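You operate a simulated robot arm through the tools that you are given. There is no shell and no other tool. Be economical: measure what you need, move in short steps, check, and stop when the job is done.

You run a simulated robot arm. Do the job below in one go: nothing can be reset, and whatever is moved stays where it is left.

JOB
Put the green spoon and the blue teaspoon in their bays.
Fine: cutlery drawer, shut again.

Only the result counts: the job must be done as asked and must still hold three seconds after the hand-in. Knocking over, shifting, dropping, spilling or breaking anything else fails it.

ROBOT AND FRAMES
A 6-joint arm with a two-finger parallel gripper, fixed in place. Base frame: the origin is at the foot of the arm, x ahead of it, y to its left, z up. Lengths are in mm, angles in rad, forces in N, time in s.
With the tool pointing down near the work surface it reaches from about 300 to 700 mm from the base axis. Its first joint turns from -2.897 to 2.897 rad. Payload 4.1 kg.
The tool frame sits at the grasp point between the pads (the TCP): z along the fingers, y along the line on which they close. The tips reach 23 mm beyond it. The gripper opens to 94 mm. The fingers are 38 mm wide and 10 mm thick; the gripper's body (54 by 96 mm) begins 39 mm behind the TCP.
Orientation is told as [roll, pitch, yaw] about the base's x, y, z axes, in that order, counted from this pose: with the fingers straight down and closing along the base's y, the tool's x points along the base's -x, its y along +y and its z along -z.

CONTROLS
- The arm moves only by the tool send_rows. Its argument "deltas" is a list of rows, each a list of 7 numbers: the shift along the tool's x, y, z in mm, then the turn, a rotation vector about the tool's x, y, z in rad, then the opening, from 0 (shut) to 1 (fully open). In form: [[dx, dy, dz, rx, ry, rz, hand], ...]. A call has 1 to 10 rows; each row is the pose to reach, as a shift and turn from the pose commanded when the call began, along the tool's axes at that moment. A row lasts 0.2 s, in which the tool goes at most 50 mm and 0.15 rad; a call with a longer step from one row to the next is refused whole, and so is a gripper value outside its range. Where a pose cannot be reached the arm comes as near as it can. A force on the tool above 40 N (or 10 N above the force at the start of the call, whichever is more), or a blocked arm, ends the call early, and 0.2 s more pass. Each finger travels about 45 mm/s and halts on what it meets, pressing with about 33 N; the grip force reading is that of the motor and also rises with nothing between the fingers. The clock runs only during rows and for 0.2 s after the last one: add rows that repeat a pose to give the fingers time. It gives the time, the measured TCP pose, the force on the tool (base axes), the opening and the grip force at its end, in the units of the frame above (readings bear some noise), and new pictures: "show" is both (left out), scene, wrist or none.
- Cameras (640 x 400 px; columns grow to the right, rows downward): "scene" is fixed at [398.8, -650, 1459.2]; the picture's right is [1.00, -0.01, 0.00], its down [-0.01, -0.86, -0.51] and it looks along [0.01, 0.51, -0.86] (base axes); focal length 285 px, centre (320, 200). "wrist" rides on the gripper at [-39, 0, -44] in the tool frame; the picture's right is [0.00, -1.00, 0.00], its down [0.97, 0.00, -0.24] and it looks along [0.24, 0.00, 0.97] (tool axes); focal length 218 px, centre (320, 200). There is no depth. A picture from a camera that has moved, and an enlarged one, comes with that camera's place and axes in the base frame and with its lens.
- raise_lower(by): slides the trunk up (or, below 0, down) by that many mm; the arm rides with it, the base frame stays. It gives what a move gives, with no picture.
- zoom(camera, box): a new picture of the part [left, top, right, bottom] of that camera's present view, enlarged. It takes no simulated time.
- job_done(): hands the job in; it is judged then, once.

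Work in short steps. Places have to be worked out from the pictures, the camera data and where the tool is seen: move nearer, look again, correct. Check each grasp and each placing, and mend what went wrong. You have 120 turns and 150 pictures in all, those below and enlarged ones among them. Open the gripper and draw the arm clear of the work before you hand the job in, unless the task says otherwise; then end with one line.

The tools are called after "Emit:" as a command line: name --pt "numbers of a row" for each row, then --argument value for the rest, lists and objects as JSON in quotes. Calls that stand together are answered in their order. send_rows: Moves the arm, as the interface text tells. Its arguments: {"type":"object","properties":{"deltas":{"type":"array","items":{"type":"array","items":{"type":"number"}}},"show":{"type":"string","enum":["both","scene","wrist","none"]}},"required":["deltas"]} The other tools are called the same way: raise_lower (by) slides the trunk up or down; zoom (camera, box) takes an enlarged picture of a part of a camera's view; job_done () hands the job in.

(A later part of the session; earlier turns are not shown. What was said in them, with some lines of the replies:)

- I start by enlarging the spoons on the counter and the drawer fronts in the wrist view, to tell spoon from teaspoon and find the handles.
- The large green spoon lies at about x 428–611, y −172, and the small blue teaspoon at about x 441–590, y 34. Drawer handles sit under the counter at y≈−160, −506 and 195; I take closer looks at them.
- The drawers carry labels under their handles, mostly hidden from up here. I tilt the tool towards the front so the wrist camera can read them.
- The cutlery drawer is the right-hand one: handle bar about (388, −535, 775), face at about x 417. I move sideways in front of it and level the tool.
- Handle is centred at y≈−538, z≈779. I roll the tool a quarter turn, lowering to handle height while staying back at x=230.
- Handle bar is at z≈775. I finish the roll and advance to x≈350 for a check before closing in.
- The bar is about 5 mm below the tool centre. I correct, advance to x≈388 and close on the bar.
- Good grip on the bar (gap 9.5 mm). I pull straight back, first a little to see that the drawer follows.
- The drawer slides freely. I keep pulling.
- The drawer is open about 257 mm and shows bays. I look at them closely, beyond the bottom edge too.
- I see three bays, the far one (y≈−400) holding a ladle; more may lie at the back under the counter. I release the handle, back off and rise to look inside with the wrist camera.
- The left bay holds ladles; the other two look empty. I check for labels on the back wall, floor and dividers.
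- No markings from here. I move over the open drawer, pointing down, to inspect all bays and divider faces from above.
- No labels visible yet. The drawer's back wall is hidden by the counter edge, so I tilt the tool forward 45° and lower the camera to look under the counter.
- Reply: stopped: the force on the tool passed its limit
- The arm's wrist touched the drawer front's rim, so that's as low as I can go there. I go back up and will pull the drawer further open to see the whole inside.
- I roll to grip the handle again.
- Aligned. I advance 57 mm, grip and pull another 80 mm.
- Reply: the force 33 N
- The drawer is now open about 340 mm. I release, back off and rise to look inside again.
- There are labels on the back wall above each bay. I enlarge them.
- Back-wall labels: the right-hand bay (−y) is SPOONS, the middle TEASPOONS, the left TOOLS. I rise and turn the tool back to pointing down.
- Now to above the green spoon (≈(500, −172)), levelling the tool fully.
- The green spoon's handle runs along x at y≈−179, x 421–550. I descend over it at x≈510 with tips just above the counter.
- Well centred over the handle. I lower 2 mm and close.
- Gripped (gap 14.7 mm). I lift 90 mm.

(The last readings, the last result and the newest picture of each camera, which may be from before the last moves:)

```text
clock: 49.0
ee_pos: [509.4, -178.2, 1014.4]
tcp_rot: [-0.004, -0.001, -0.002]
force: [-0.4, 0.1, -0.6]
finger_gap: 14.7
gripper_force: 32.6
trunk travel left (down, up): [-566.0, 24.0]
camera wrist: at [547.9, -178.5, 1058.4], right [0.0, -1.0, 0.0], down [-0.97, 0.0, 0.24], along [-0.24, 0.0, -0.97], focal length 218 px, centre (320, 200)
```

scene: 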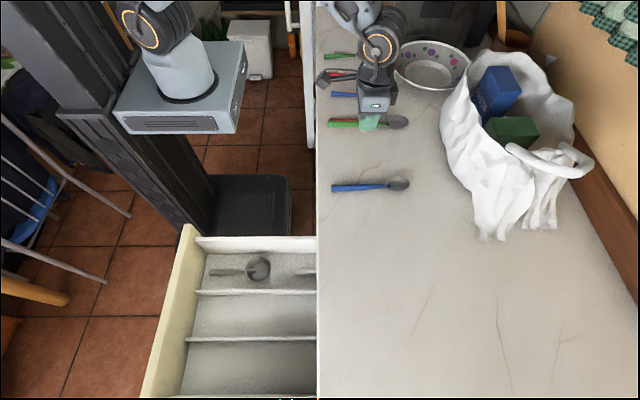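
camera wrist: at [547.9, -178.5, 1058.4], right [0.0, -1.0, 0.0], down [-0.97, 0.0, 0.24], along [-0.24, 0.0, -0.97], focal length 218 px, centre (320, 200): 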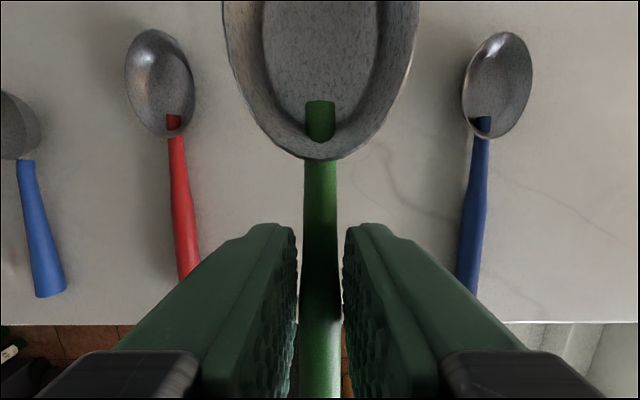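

Spoon held firmly and level. I carry it towards the SPOONS bay at about (240, −645), staying high.

Emit:
send_rows --pt "20 -35 0 0 0 0 0" --pt "43 -74 0 0 0 0 0" --pt "66 -113 0 0 0 0 0" --pt "89 -152 0 0 0 0 0" --pt "112 -191 0 0 0 0 0" --pt "135 -230 0 0 0 0 0" --pt "158 -269 0 0 0 0 0" --pt "181 -308 0 0 0 0 0" --pt "204 -347 0 0 0 0 0" --pt "227 -386 0 0 0 0 0" --show "none"

Emit:
send_rows --pt "23 -39 0 0 0 0 0" --pt "43 -78 0 0 0 0 0" --pt "43 -78 0 0 0 0 0" --show "both"

```text
clock: 51.2
ee_pos: [281.8, -565.1, 1018.5]
tcp_rot: [-0.004, -0.002, -0.001]
force: [-0.4, -0.4, -1.2]
finger_gap: 14.4
gripper_force: 32.5
trunk travel left (down, up): [-566.0, 24.0]
```

```text
clock: 52.0
ee_pos: [233.5, -629.1, 1012.7]
tcp_rot: [-0.002, 0.0, -0.002]
force: [0.2, -0.4, -0.1]
finger_gap: 14.5
gripper_force: 33.6
out of reach, approached as far as the arm can: row 2, 3
trunk travel left (down, up): [-566.0, 24.0]
camera wrist: at [272.3, -628.9, 1057.0], right [0.0, -1.0, 0.0], down [-0.97, 0.0, 0.24], along [-0.24, 0.0, -0.97], focal length 218 px, centre (320, 200)
```

scene: 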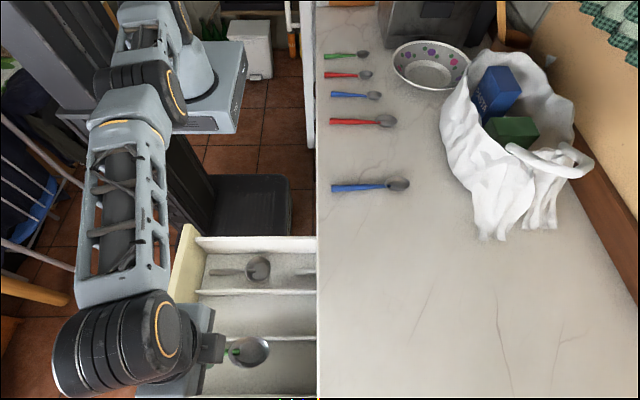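
wrist: 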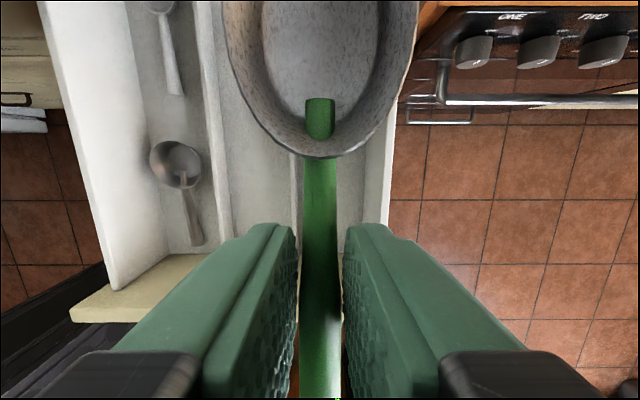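

The arm is at its reach limit at radius ~671, but (220, −634) still lies inside the SPOONS bay (y −605…−694). I shift there and start lowering with the trunk.

Emit:
send_rows --pt "7 -2 0 0 0 0 0" --pt "14 -5 0 0 0 0 0" --pt "14 -5 0 0 0 0 0" --show "none"

Emit:
raise_lower --by -150

Emit:
zoom --camera "wrist" --box '[0, 0, 640, 400]'

Emit:
zoom --camera "scene" --box '[40, 220, 360, 400]'

```text
clock: 52.8
ee_pos: [219.1, -630.3, 1014.5]
tcp_rot: [-0.003, -0.001, -0.003]
force: [0.5, 0.6, -0.4]
finger_gap: 14.3
gripper_force: 33.5
out of reach, approached as far as the arm can: row 2, 3
trunk travel left (down, up): [-566.0, 24.0]
```

```text
clock: 54.6
ee_pos: [219.2, -629.4, 864.6]
tcp_rot: [-0.003, -0.002, -0.001]
force: [0.2, -0.2, -0.8]
finger_gap: 14.6
gripper_force: 32.8
trunk travel left (down, up): [-416.0, 174.0]
```

```text
1.00 times, centred on (320, 200) of wrist
camera zoom: at [257.6, -629.9, 908.5], right [0.0, -1.0, 0.0], down [-0.97, 0.0, 0.24], along [-0.24, 0.0, -0.97], focal length 218 px, centre (320, 200)
```

zoom: 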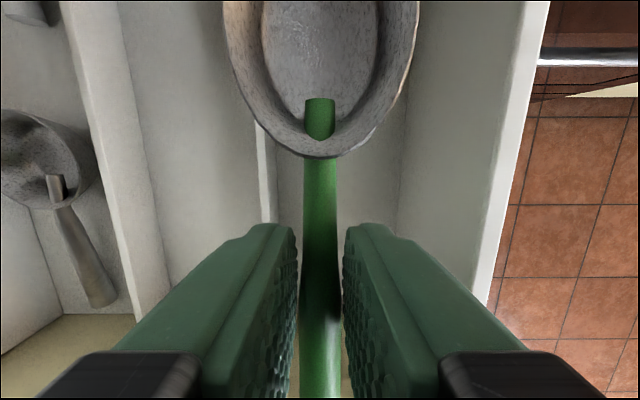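

```text
2.00 times, centred on (200, 310) of scene
camera zoom: at [398.8, -650.0, 1459.2], right [1.0, -0.01, 0.0], down [-0.01, -0.86, -0.51], along [0.01, 0.51, -0.86], focal length 571 px, centre (560, -20)
```

zoom: 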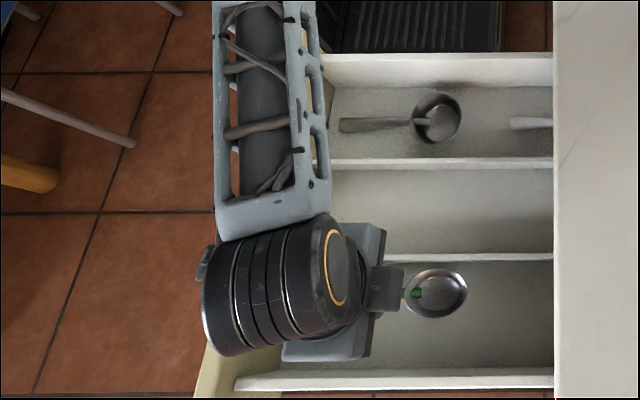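

The spoon hangs inside the SPOONS bay, about 9 mm clear of the divider. I lower further.

Emit:
raise_lower --by -70

Emit:
zoom --camera "wrist" --box '[0, 0, 640, 400]'

Emit:
zoom --camera "scene" --box '[40, 220, 360, 400]'

```text
clock: 55.7
ee_pos: [218.6, -629.9, 795.0]
tcp_rot: [-0.003, -0.002, -0.002]
force: [0.3, -0.4, 0.3]
finger_gap: 14.7
gripper_force: 33.1
trunk travel left (down, up): [-346.0, 244.0]
```

```text
1.00 times, centred on (320, 200) of wrist
camera zoom: at [257.6, -629.8, 838.5], right [0.0, -1.0, 0.0], down [-0.97, 0.0, 0.24], along [-0.24, 0.0, -0.97], focal length 218 px, centre (320, 200)
```

zoom: 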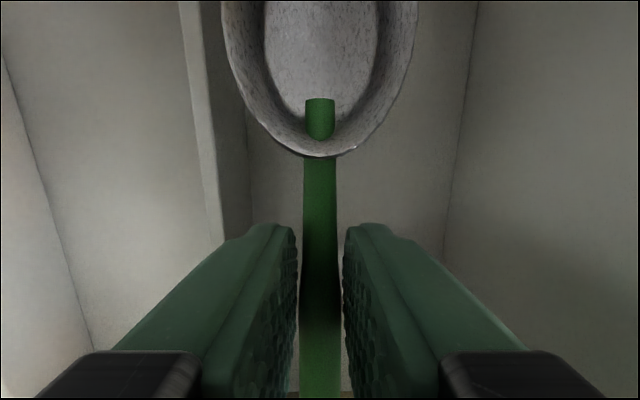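

```text
2.00 times, centred on (200, 310) of scene
camera zoom: at [398.8, -650.0, 1459.2], right [1.0, -0.01, 0.0], down [-0.01, -0.86, -0.51], along [0.01, 0.51, -0.86], focal length 571 px, centre (560, -20)
```

zoom: 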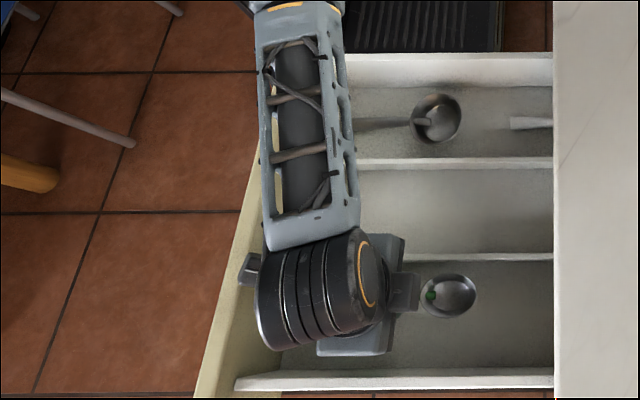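

Floor is near z≈735, spoon underside about z 769. I lower 28 mm more.

Emit:
raise_lower --by -28

Emit:
zoom --camera "wrist" --box '[0, 0, 640, 400]'

```text
clock: 56.4
ee_pos: [218.6, -628.9, 766.0]
tcp_rot: [-0.004, -0.003, -0.002]
force: [-0.1, 0.1, 0.1]
finger_gap: 14.4
gripper_force: 32.7
trunk travel left (down, up): [-318.0, 272.0]
```

```text
1.00 times, centred on (320, 200) of wrist
camera zoom: at [257.6, -629.8, 810.4], right [0.0, -1.0, 0.0], down [-0.97, 0.0, 0.24], along [-0.24, 0.0, -0.97], focal length 218 px, centre (320, 200)
```

zoom: 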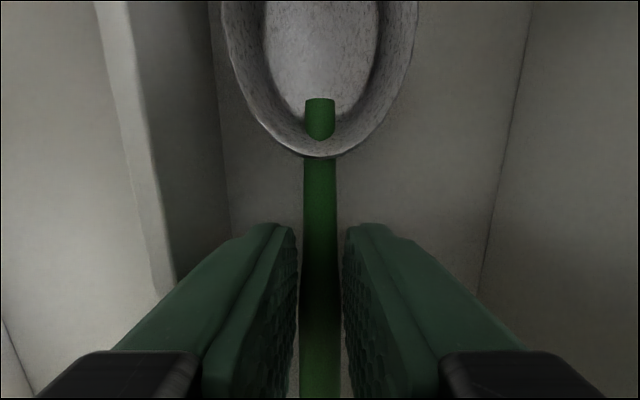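

Floor computed at z≈733, spoon bottom ≈740. Lowering 6 mm more, then release.

Emit:
raise_lower --by -6

Emit:
send_rows --pt "0 0 0 0 0 0 0.2" --pt "0 0 0 0 0 0 0.35" --pt "0 0 0 0 0 0 0.35" --pt "0 0 -15 0 0 0 0.35" --pt "0 0 -40 0 0 0 0.35" --pt "0 0 -70 0 0 0 0.35" --show "both"

```text
clock: 57.0
ee_pos: [219.0, -630.2, 759.3]
tcp_rot: [-0.005, -0.002, -0.002]
force: [1.2, -0.3, 0.0]
finger_gap: 14.4
gripper_force: 33.4
trunk travel left (down, up): [-312.0, 278.0]
```

```text
clock: 58.4
ee_pos: [216.9, -620.1, 828.4]
tcp_rot: [-0.004, -0.001, -0.001]
force: [0.1, 0.0, 0.4]
finger_gap: 32.8
gripper_force: 0.0
out of reach, approached as far as the arm can: row 5, 6
trunk travel left (down, up): [-312.0, 278.0]
camera wrist: at [256.2, -620.0, 873.1], right [0.0, -1.0, 0.0], down [-0.97, 0.0, 0.24], along [-0.24, 0.0, -0.97], focal length 218 px, centre (320, 200)
```

scene: 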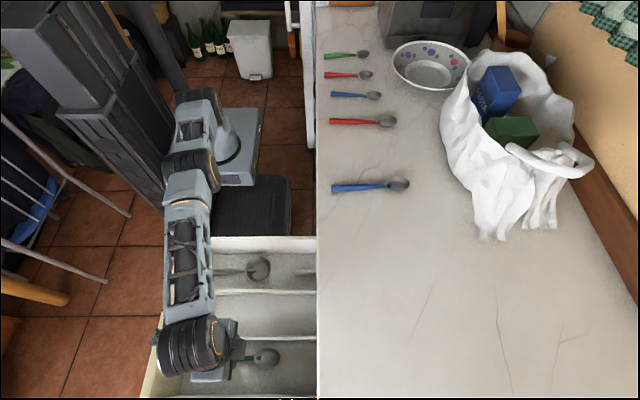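
wrist: 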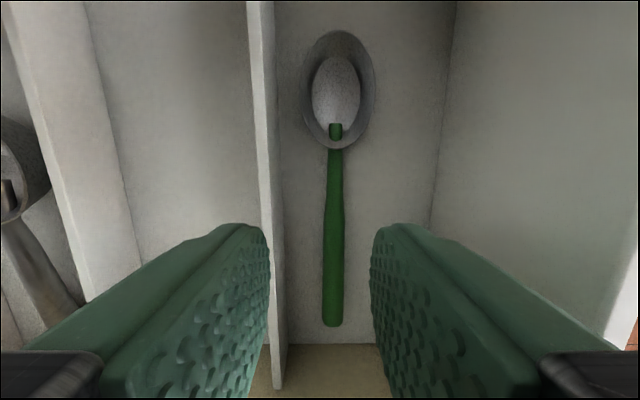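

The green spoon lies flat in the SPOONS bay. I raise the trunk and travel to the blue teaspoon at about (500, 34).

Emit:
raise_lower --by 220

Emit:
send_rows --pt "-15 38 0 0 0 0 0.6" --pt "-32 80 0 0 0 0 0.6" --pt "-50 122 0 0 0 0 0.6" --pt "-68 164 0 0 0 0 0.6" --pt "-86 206 0 0 0 0 0.6" --pt "-104 248 0 0 0 0 0.6" --pt "-122 290 0 0 0 0 0.6" --pt "-140 332 0 0 0 0 0.6" --pt "-158 374 0 0 0 0 0.6" --pt "-176 416 0 0 0 0 0.6" --show "none"

Emit:
send_rows --pt "-18 40 0 0 0 0 0.6" --pt "-37 80 0 0 0 0 0.6" --pt "-56 120 0 0 0 0 0.6" --pt "-75 160 0 0 0 0 0.6" --pt "-94 200 0 0 0 0 0.6" --pt "-107 238 0 0 0 0 0.6" --pt "-107 238 0 0 0 0 0.6" --show "wrist"

```text
clock: 60.7
ee_pos: [218.8, -620.7, 1048.8]
tcp_rot: [-0.003, -0.001, -0.002]
force: [0.2, -0.3, 0.8]
finger_gap: 33.0
gripper_force: 0.1
trunk travel left (down, up): [-532.0, 58.0]
```

```text
clock: 62.9
ee_pos: [395.1, -203.5, 1046.1]
tcp_rot: [-0.005, -0.001, -0.002]
force: [0.3, 1.0, 0.8]
finger_gap: 56.1
gripper_force: 0.1
trunk travel left (down, up): [-532.0, 58.0]
```

```text
clock: 64.5
ee_pos: [497.7, 34.7, 1045.9]
tcp_rot: [-0.005, -0.002, -0.002]
force: [0.2, -0.1, -0.6]
finger_gap: 56.6
gripper_force: 0.1
trunk travel left (down, up): [-532.0, 58.0]
camera wrist: at [537.0, 33.4, 1090.1], right [0.0, -1.0, 0.0], down [-0.97, 0.0, 0.24], along [-0.24, 0.0, -0.97], focal length 218 px, centre (320, 200)
```

wrist: 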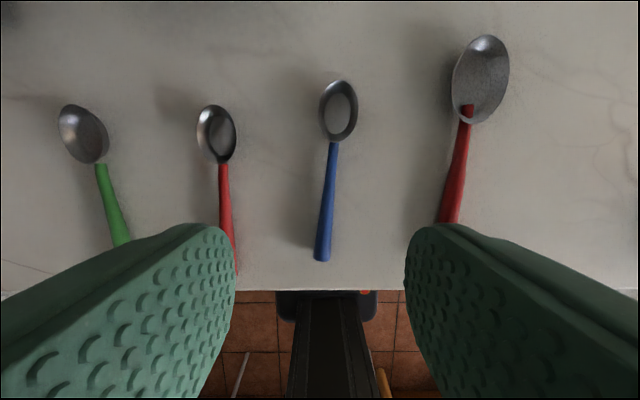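

The teaspoon's handle runs from (434, 31) to (540, 21), yaw about −0.1 rad. I align and descend at (508, 24).

Emit:
send_rows --pt "-10 -10.5 20 0 0 0.1 0.6" --pt "-10 -10.5 60 0 0 0.1 0.6" --pt "-10 -10.5 95 0 0 0.1 0.6" --pt "-10 -10.5 112 0 0 0.1 0.6" --pt "-10 -10.5 119 0 0 0.1 0.6" --show "wrist"

```text
clock: 65.7
ee_pos: [511.8, 21.2, 926.7]
tcp_rot: [-0.005, -0.001, -0.102]
force: [0.2, -0.6, -0.7]
finger_gap: 56.7
gripper_force: 0.1
trunk travel left (down, up): [-532.0, 58.0]
camera wrist: at [550.6, 16.4, 971.5], right [-0.1, -0.99, 0.0], down [-0.97, 0.1, 0.24], along [-0.24, 0.02, -0.97], focal length 218 px, centre (320, 200)
```

wrist: 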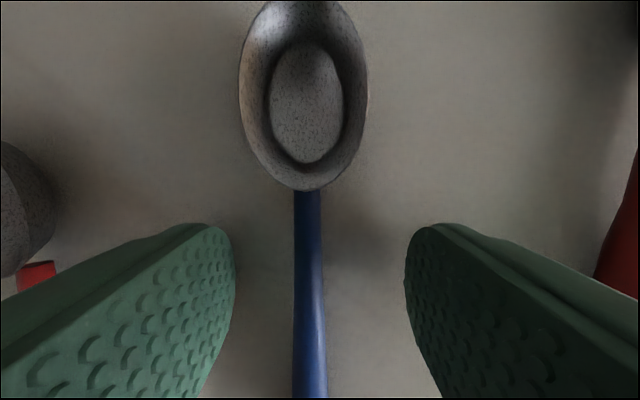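

Handle is ~3.5 mm to the left of centre; I correct and close.

Emit:
send_rows --pt "0 3.5 2 0 0 0 0.5" --pt "0 3.5 2 0 0 0 0.25" --pt "0 3.5 2 0 0 0 0" --pt "0 3.5 2 0 0 0 0" --pt "0 3.5 2 0 0 0 0" --pt "0 3.5 2 0 0 0 0" --show "wrist"

```text
clock: 67.1
ee_pos: [512.1, 25.8, 924.9]
tcp_rot: [-0.004, -0.001, -0.101]
force: [0.4, -0.4, 0.8]
finger_gap: 14.7
gripper_force: 32.7
trunk travel left (down, up): [-532.0, 58.0]
camera wrist: at [551.2, 20.1, 969.6], right [-0.1, -0.99, 0.0], down [-0.97, 0.1, 0.24], along [-0.24, 0.02, -0.97], focal length 218 px, centre (320, 200)
```

wrist: 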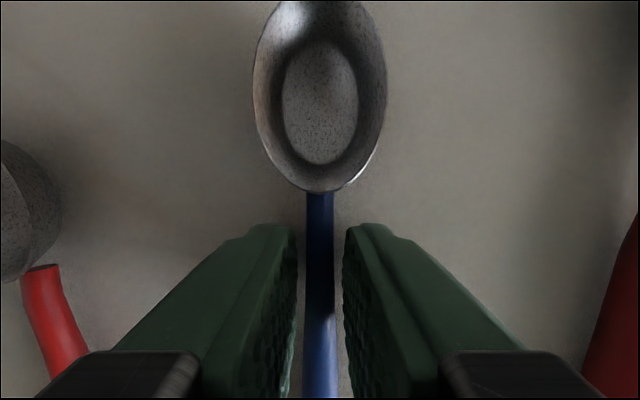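

Gripped. I lift and, once high, undo the yaw.

Emit:
send_rows --pt "0 0 -10 0 0 0 0" --pt "0 0 -35 0 0 0 0" --pt "0 0 -65 0 0 0 0" --pt "0 0 -95 0 0 -0.1 0" --pt "0 0 -105 0 0 -0.1 0" --show "both"

```text
clock: 68.3
ee_pos: [511.3, 26.7, 1029.1]
tcp_rot: [-0.004, 0.0, -0.002]
force: [-0.8, -0.2, 0.2]
finger_gap: 14.6
gripper_force: 33.0
trunk travel left (down, up): [-532.0, 58.0]
camera wrist: at [551.0, 26.3, 1073.3], right [0.0, -1.0, 0.0], down [-0.97, 0.0, 0.24], along [-0.24, 0.0, -0.97], focal length 218 px, centre (320, 200)
```

scene: 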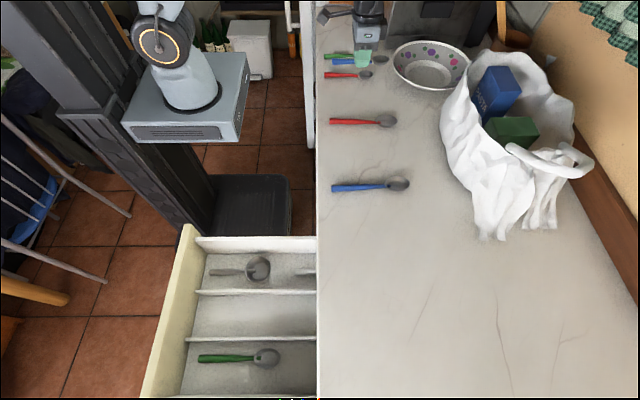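
wrist: 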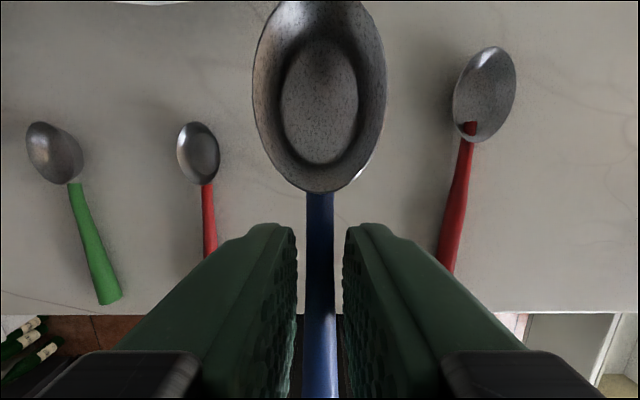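

Teaspoon held. I carry it to above the TEASPOONS (middle) bay at about (235, −545).

Emit:
send_rows --pt "20 -41 0 0 0 0 0" --pt "40 -82 0 0 0 0 0" --pt "60 -123 0 0 0 0 0" --pt "80 -164 0 0 0 0 0" --pt "100 -205 0 0 0 0 0" --pt "120 -246 0 0 0 0 0" --pt "140 -287 0 0 0 0 0" --pt "160 -328 0 0 0 0 0" --pt "180 -369 0 0 0 0 0" --pt "200 -410 0 0 0 0 0" --show "none"

Emit:
send_rows --pt "19 -41 0 0 0 0 0" --pt "38 -82 0 0 0 0 0" --pt "57 -123 0 0 0 0 0" --pt "76 -162 0 0 0 0 0" --pt "76 -162 0 0 0 0 0" --show "wrist"

```text
clock: 70.5
ee_pos: [312.8, -389.7, 1027.3]
tcp_rot: [-0.003, -0.003, 0.001]
force: [-0.5, 0.1, -0.4]
finger_gap: 14.3
gripper_force: 32.9
trunk travel left (down, up): [-532.0, 58.0]
```

```text
clock: 71.7
ee_pos: [235.2, -544.4, 1033.1]
tcp_rot: [-0.003, -0.001, -0.002]
force: [0.8, -0.2, -0.8]
finger_gap: 14.4
gripper_force: 32.9
trunk travel left (down, up): [-532.0, 58.0]
camera wrist: at [274.0, -544.4, 1078.1], right [0.0, -1.0, 0.0], down [-0.97, 0.0, 0.24], along [-0.24, 0.0, -0.97], focal length 218 px, centre (320, 200)
```

wrist: 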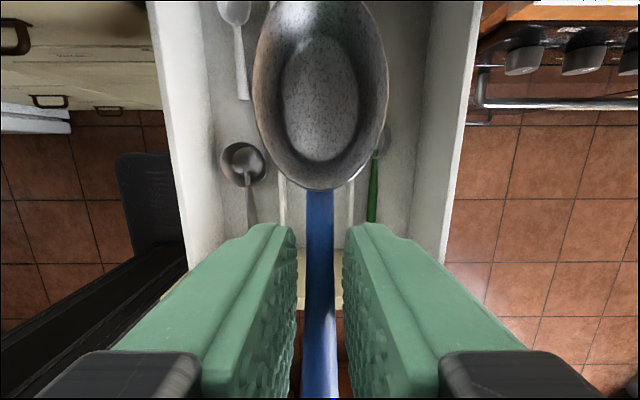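

Centred between the dividers. I lower 235 mm and check.

Emit:
raise_lower --by -235

Emit:
zoom --camera "wrist" --box '[0, 0, 640, 400]'

Emit:
zoom --camera "scene" --box '[40, 220, 360, 400]'

```text
clock: 74.1
ee_pos: [235.8, -542.6, 798.2]
tcp_rot: [-0.005, -0.001, -0.001]
force: [0.0, -0.4, -0.5]
finger_gap: 14.4
gripper_force: 32.8
trunk travel left (down, up): [-297.0, 293.0]
```

```text
1.00 times, centred on (320, 200) of wrist
camera zoom: at [274.3, -544.0, 843.1], right [0.0, -1.0, 0.0], down [-0.97, 0.0, 0.24], along [-0.24, 0.0, -0.97], focal length 218 px, centre (320, 200)
```

zoom: 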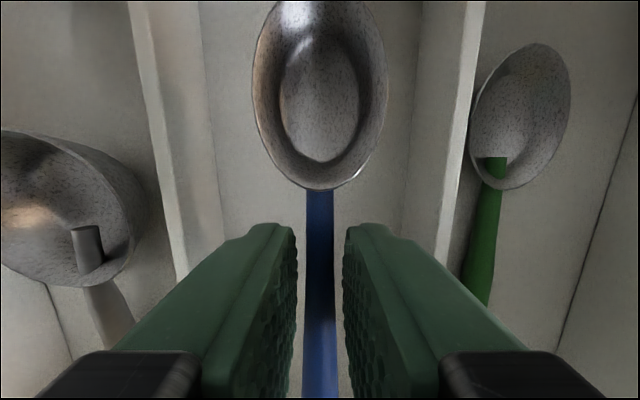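

```text
2.00 times, centred on (200, 310) of scene
camera zoom: at [398.8, -650.0, 1459.2], right [1.0, -0.01, 0.0], down [-0.01, -0.86, -0.51], along [0.01, 0.51, -0.86], focal length 571 px, centre (560, -20)
```

zoom: 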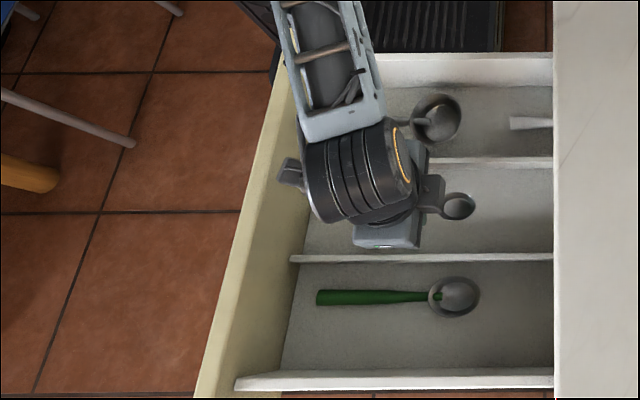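

All clear. Lowering the last 37 mm, then releasing and lifting.

Emit:
raise_lower --by -37

Emit:
send_rows --pt "0 0 0 0 0 0 0.2" --pt "0 0 0 0 0 0 0.35" --pt "0 0 0 0 0 0 0.35" --pt "0 0 -15 0 0 0 0.35" --pt "0 0 -40 0 0 0 0.35" --pt "0 0 -70 0 0 0 0.35" --show "both"

```text
clock: 75.0
ee_pos: [235.8, -543.7, 762.2]
tcp_rot: [-0.003, -0.001, -0.002]
force: [-0.8, -0.7, -0.2]
finger_gap: 14.3
gripper_force: 33.0
trunk travel left (down, up): [-260.0, 330.0]
```

```text
clock: 76.3
ee_pos: [236.0, -543.8, 831.5]
tcp_rot: [-0.002, -0.002, -0.001]
force: [0.2, -0.1, -0.1]
finger_gap: 33.2
gripper_force: 0.1
trunk travel left (down, up): [-260.0, 330.0]
camera wrist: at [275.3, -544.1, 876.1], right [0.0, -1.0, 0.0], down [-0.97, 0.0, 0.24], along [-0.24, 0.0, -0.97], focal length 218 px, centre (320, 200)
```

scene: 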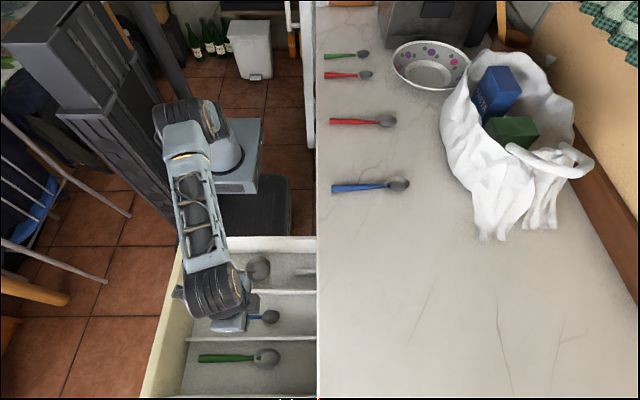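
wrist: 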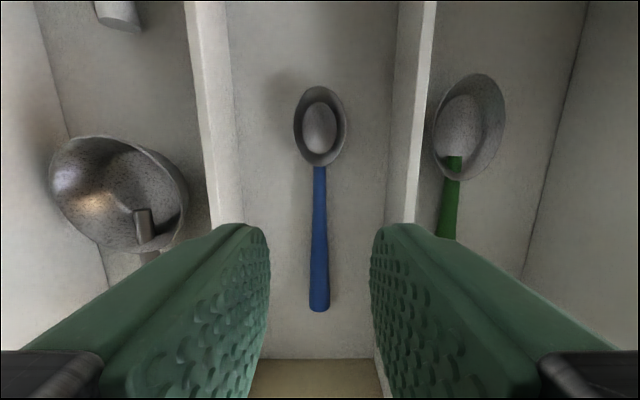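

Both spoons are in their bays. Now I rise and return to the horizontal grip pose in front of the drawer.

Emit:
raise_lower --by 240

Emit:
send_rows --pt "13 0 0 0 -0.149 0 0.6" --pt "26 0 0 0 -0.298 0 0.6" --pt "39 0 0 0 -0.447 0 0.6" --pt "52 0 0 0 -0.596 0 0.6" --pt "65 0 0 0 -0.745 0 0.6" --pt "78 0 0 0 -0.894 0 0.6" --pt "91 0 0 0 -1.043 0 0.6" --pt "104 0 0 0 -1.192 0 0.6" --pt "117 0 0 0 -1.341 0 0.6" --pt "130 0 0 0 -1.49 0 0.6" --show "none"

Emit:
send_rows --pt "0 0 0 0 -0.08 0 0.6" --show "scene"

```text
clock: 78.8
ee_pos: [236.7, -543.7, 1070.7]
tcp_rot: [-0.003, -0.001, 0.0]
force: [-0.4, -0.1, -0.2]
finger_gap: 32.8
gripper_force: 0.0
trunk travel left (down, up): [-500.0, 90.0]
```

```text
clock: 81.0
ee_pos: [108.4, -544.2, 1070.2]
tcp_rot: [-0.066, -1.495, 0.062]
force: [0.4, 0.2, 0.7]
finger_gap: 56.2
gripper_force: 0.1
trunk travel left (down, up): [-500.0, 90.0]
```

```text
clock: 81.5
ee_pos: [108.4, -544.0, 1070.4]
tcp_rot: [-1.99, -1.566, 1.988]
force: [0.0, 0.3, -1.1]
finger_gap: 56.5
gripper_force: 0.1
trunk travel left (down, up): [-500.0, 90.0]
```

scene: 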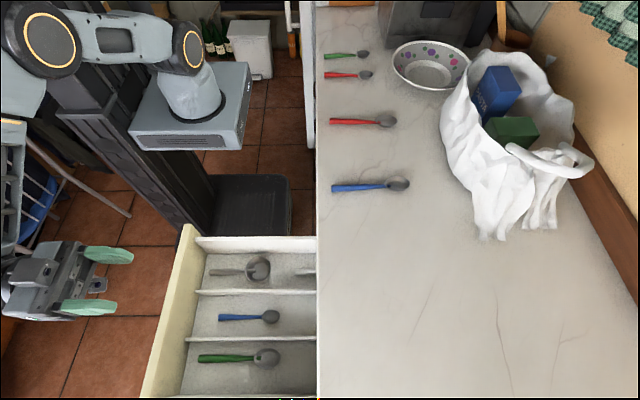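

Now the quarter roll while backing to x≈4, ready to be lowered in front of the handle.

Emit:
send_rows --pt "0 0 -10 0 0 0.149 0.6" --pt "0 0 -20 0 0 0.298 0.6" --pt "0 0 -30 0 0 0.447 0.6" --pt "0 0 -40 0 0 0.596 0.6" --pt "0 0 -50 0 0 0.745 0.6" --pt "0 0 -60 0 0 0.894 0.6" --pt "0 0 -70 0 0 1.043 0.6" --pt "0 0 -80 0 0 1.192 0.6" --pt "0 0 -92 0 0 1.341 0.6" --pt "0 0 -104 0 0 1.49 0.6" --show "none"

Emit:
send_rows --pt "0 0 0 0 0 0.08 0.6" --show "none"

Emit:
raise_lower --by -299

Emit:
zoom --camera "wrist" --box '[0, 0, 640, 400]'

```text
clock: 83.7
ee_pos: [2.7, -541.7, 1072.1]
tcp_rot: [1.571, -0.082, -1.571]
force: [0.4, 0.2, -0.2]
finger_gap: 56.4
gripper_force: 0.1
trunk travel left (down, up): [-500.0, 90.0]
```

```text
clock: 84.0
ee_pos: [2.6, -542.5, 1072.2]
tcp_rot: [1.57, -0.003, -1.573]
force: [-0.2, -0.3, 0.4]
finger_gap: 56.3
gripper_force: 0.1
trunk travel left (down, up): [-500.0, 90.0]
```

```text
clock: 87.0
ee_pos: [2.7, -542.8, 772.5]
tcp_rot: [1.573, -0.005, -1.571]
force: [-0.1, -0.2, 0.6]
finger_gap: 56.4
gripper_force: 0.1
trunk travel left (down, up): [-201.0, 389.0]
```

```text
1.00 times, centred on (320, 200) of wrist
camera zoom: at [-41.7, -582.3, 773.2], right [0.0, 0.0, -1.0], down [-0.24, 0.97, 0.0], along [0.97, 0.24, 0.0], focal length 218 px, centre (320, 200)
```

zoom: 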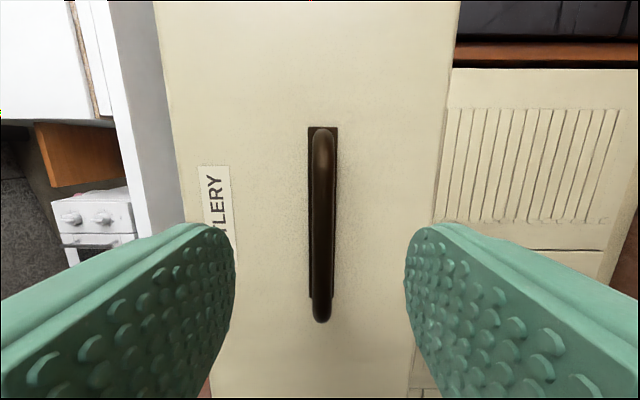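

Aligned with the handle. I advance, grip it and then push the drawer in slowly.

Emit:
send_rows --pt "0 -1 25 0 0 0 0.6" --pt "0 -1 46 0 0 0 0.6" --pt "0 -1 46 0 0 0 0.2" --pt "0 -1 46 0 0 0 0" --pt "0 -1 46 0 0 0 0" --pt "0 -1 46 0 0 0 0" --show "none"

Emit:
send_rows --pt "0 0 10 0 0 0 0" --pt "0 0 25 0 0 0 0" --pt "0 0 42 0 0 0 0" --pt "0 0 60 0 0 0 0" --pt "0 0 78 0 0 0 0" --pt "0 0 96 0 0 0 0" --pt "0 0 114 0 0 0 0" --pt "0 0 132 0 0 0 0" --pt "0 0 148 0 0 0 0" --pt "0 0 158 0 0 0 0" --show "scene"

```text
clock: 88.4
ee_pos: [48.0, -542.9, 771.2]
tcp_rot: [1.571, -0.001, -1.572]
force: [-0.1, 3.1, -6.7]
finger_gap: 9.3
gripper_force: 45.3
trunk travel left (down, up): [-201.0, 389.0]
```

```text
clock: 90.6
ee_pos: [209.1, -542.0, 771.1]
tcp_rot: [1.567, -0.004, -1.569]
force: [1.0, 21.5, -18.8]
finger_gap: 9.2
gripper_force: 44.8
trunk travel left (down, up): [-201.0, 389.0]
```

scene: 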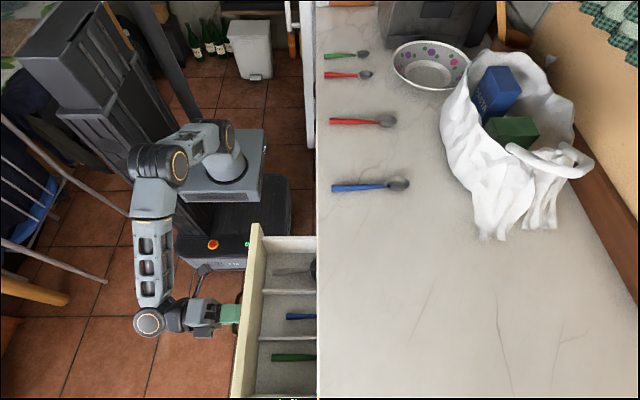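

Drawer follows, spoons lying still. I continue pushing.

Emit:
send_rows --pt "0 0 10 0 0 0 0" --pt "0 0 25 0 0 0 0" --pt "0 0 42 0 0 0 0" --pt "0 0 60 0 0 0 0" --pt "0 0 78 0 0 0 0" --pt "0 0 96 0 0 0 0" --pt "0 0 114 0 0 0 0" --pt "0 0 130 0 0 0 0" --pt "0 0 145 0 0 0 0" --pt "0 0 158 0 0 0 0" --show "none"

Emit:
send_rows --pt "0 0 5 0 0 0 0" --pt "0 0 10 0 0 0 0" --pt "0 0 15 0 0 0 0" --pt "0 0 20 0 0 0 0" --pt "0 0 24 0 0 0 0" --show "both"

```text
clock: 92.8
ee_pos: [364.8, -542.2, 771.9]
tcp_rot: [1.573, -0.007, -1.573]
force: [1.7, 11.7, -9.0]
finger_gap: 9.1
gripper_force: 45.0
trunk travel left (down, up): [-201.0, 389.0]
```

```text
clock: 94.0
ee_pos: [387.8, -542.3, 770.9]
tcp_rot: [1.57, -0.004, -1.572]
force: [-1.4, 7.5, -11.9]
finger_gap: 9.2
gripper_force: 45.1
trunk travel left (down, up): [-201.0, 389.0]
camera wrist: at [342.8, -581.8, 772.1], right [0.0, 0.0, -1.0], down [-0.24, 0.97, 0.0], along [0.97, 0.24, 0.0], focal length 218 px, centre (320, 200)
```

scene: 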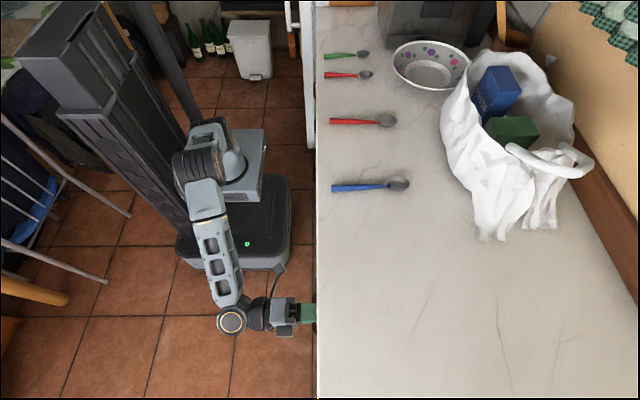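
wrist: 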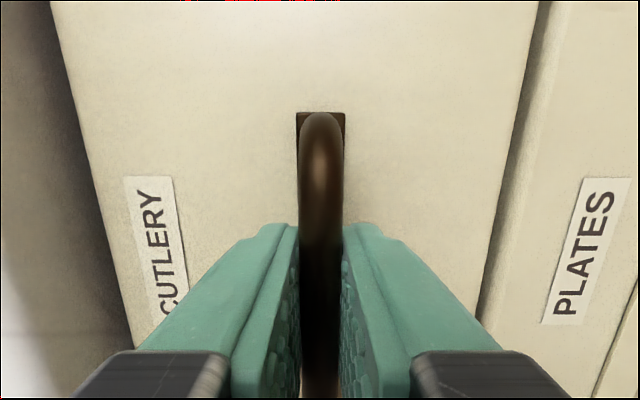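

Back at the closed position, but no stop force yet; I press a few mm further to be sure it is fully shut.

Emit:
send_rows --pt "0 0 2 0 0 0 0" --pt "0 0 4 0 0 0 0" --pt "0 0 6 0 0 0 0" --show "none"

```text
clock: 94.7
ee_pos: [387.8, -542.4, 770.9]
tcp_rot: [1.57, -0.002, -1.571]
force: [-20.1, 12.0, 2.2]
finger_gap: 9.2
gripper_force: 44.9
trunk travel left (down, up): [-201.0, 389.0]
stopped in row 3: the force on the tool passed its limit (the readings are from after the stop); the commanded pose is now the measured one
```

The drawer is hard against its stop. I release and back straight off.

Emit:
send_rows --pt "0 0 0 0 0 0 0.3" --pt "0 0 0 0 0 0 0.6" --pt "0 0 0 0 0 0 0.6" --pt "0 0 -25 0 0 0 0.6" --pt "0 0 -60 0 0 0 0.6" --pt "0 0 -100 0 0 0 0.8" --pt "0 0 -140 0 0 0 1" --pt "0 0 -140 0 0 0 1" --show "both"

```text
clock: 96.5
ee_pos: [250.9, -542.4, 766.3]
tcp_rot: [1.568, -0.002, -1.571]
force: [-0.4, 0.3, 0.5]
finger_gap: 93.9
gripper_force: 0.1
trunk travel left (down, up): [-201.0, 389.0]
camera wrist: at [206.7, -581.9, 767.3], right [0.0, 0.0, -1.0], down [-0.24, 0.97, 0.0], along [0.97, 0.24, 0.0], focal length 218 px, centre (320, 200)
```

scene: 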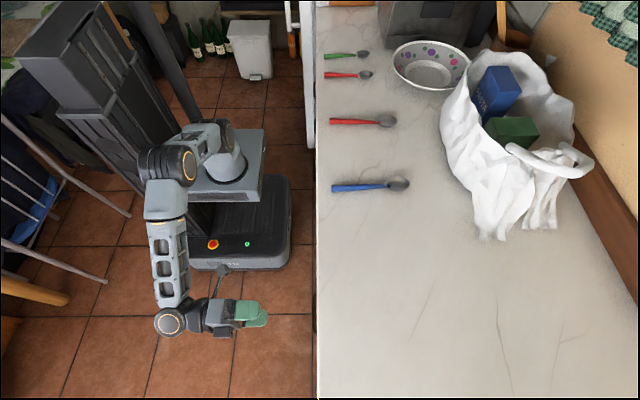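
wrist: 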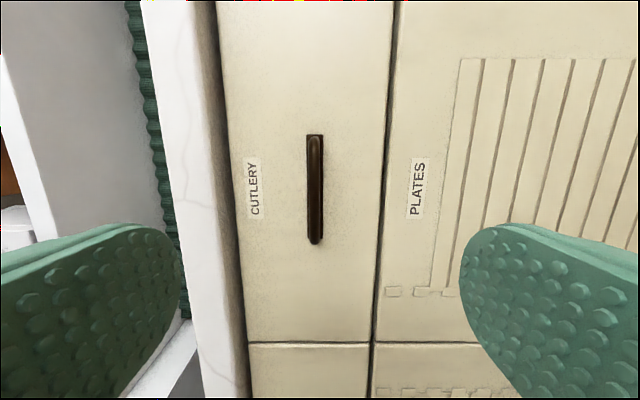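

The drawer is flush with its neighbours, the gripper is open and clear, and everything else is in place. Handing in.

Emit:
job_done

```text
The job is handed in.
```

The green spoon is in the SPOONS bay and the blue teaspoon is in the TEASPOONS bay. The cutlery drawer is shut again, and nothing else appears to have moved.
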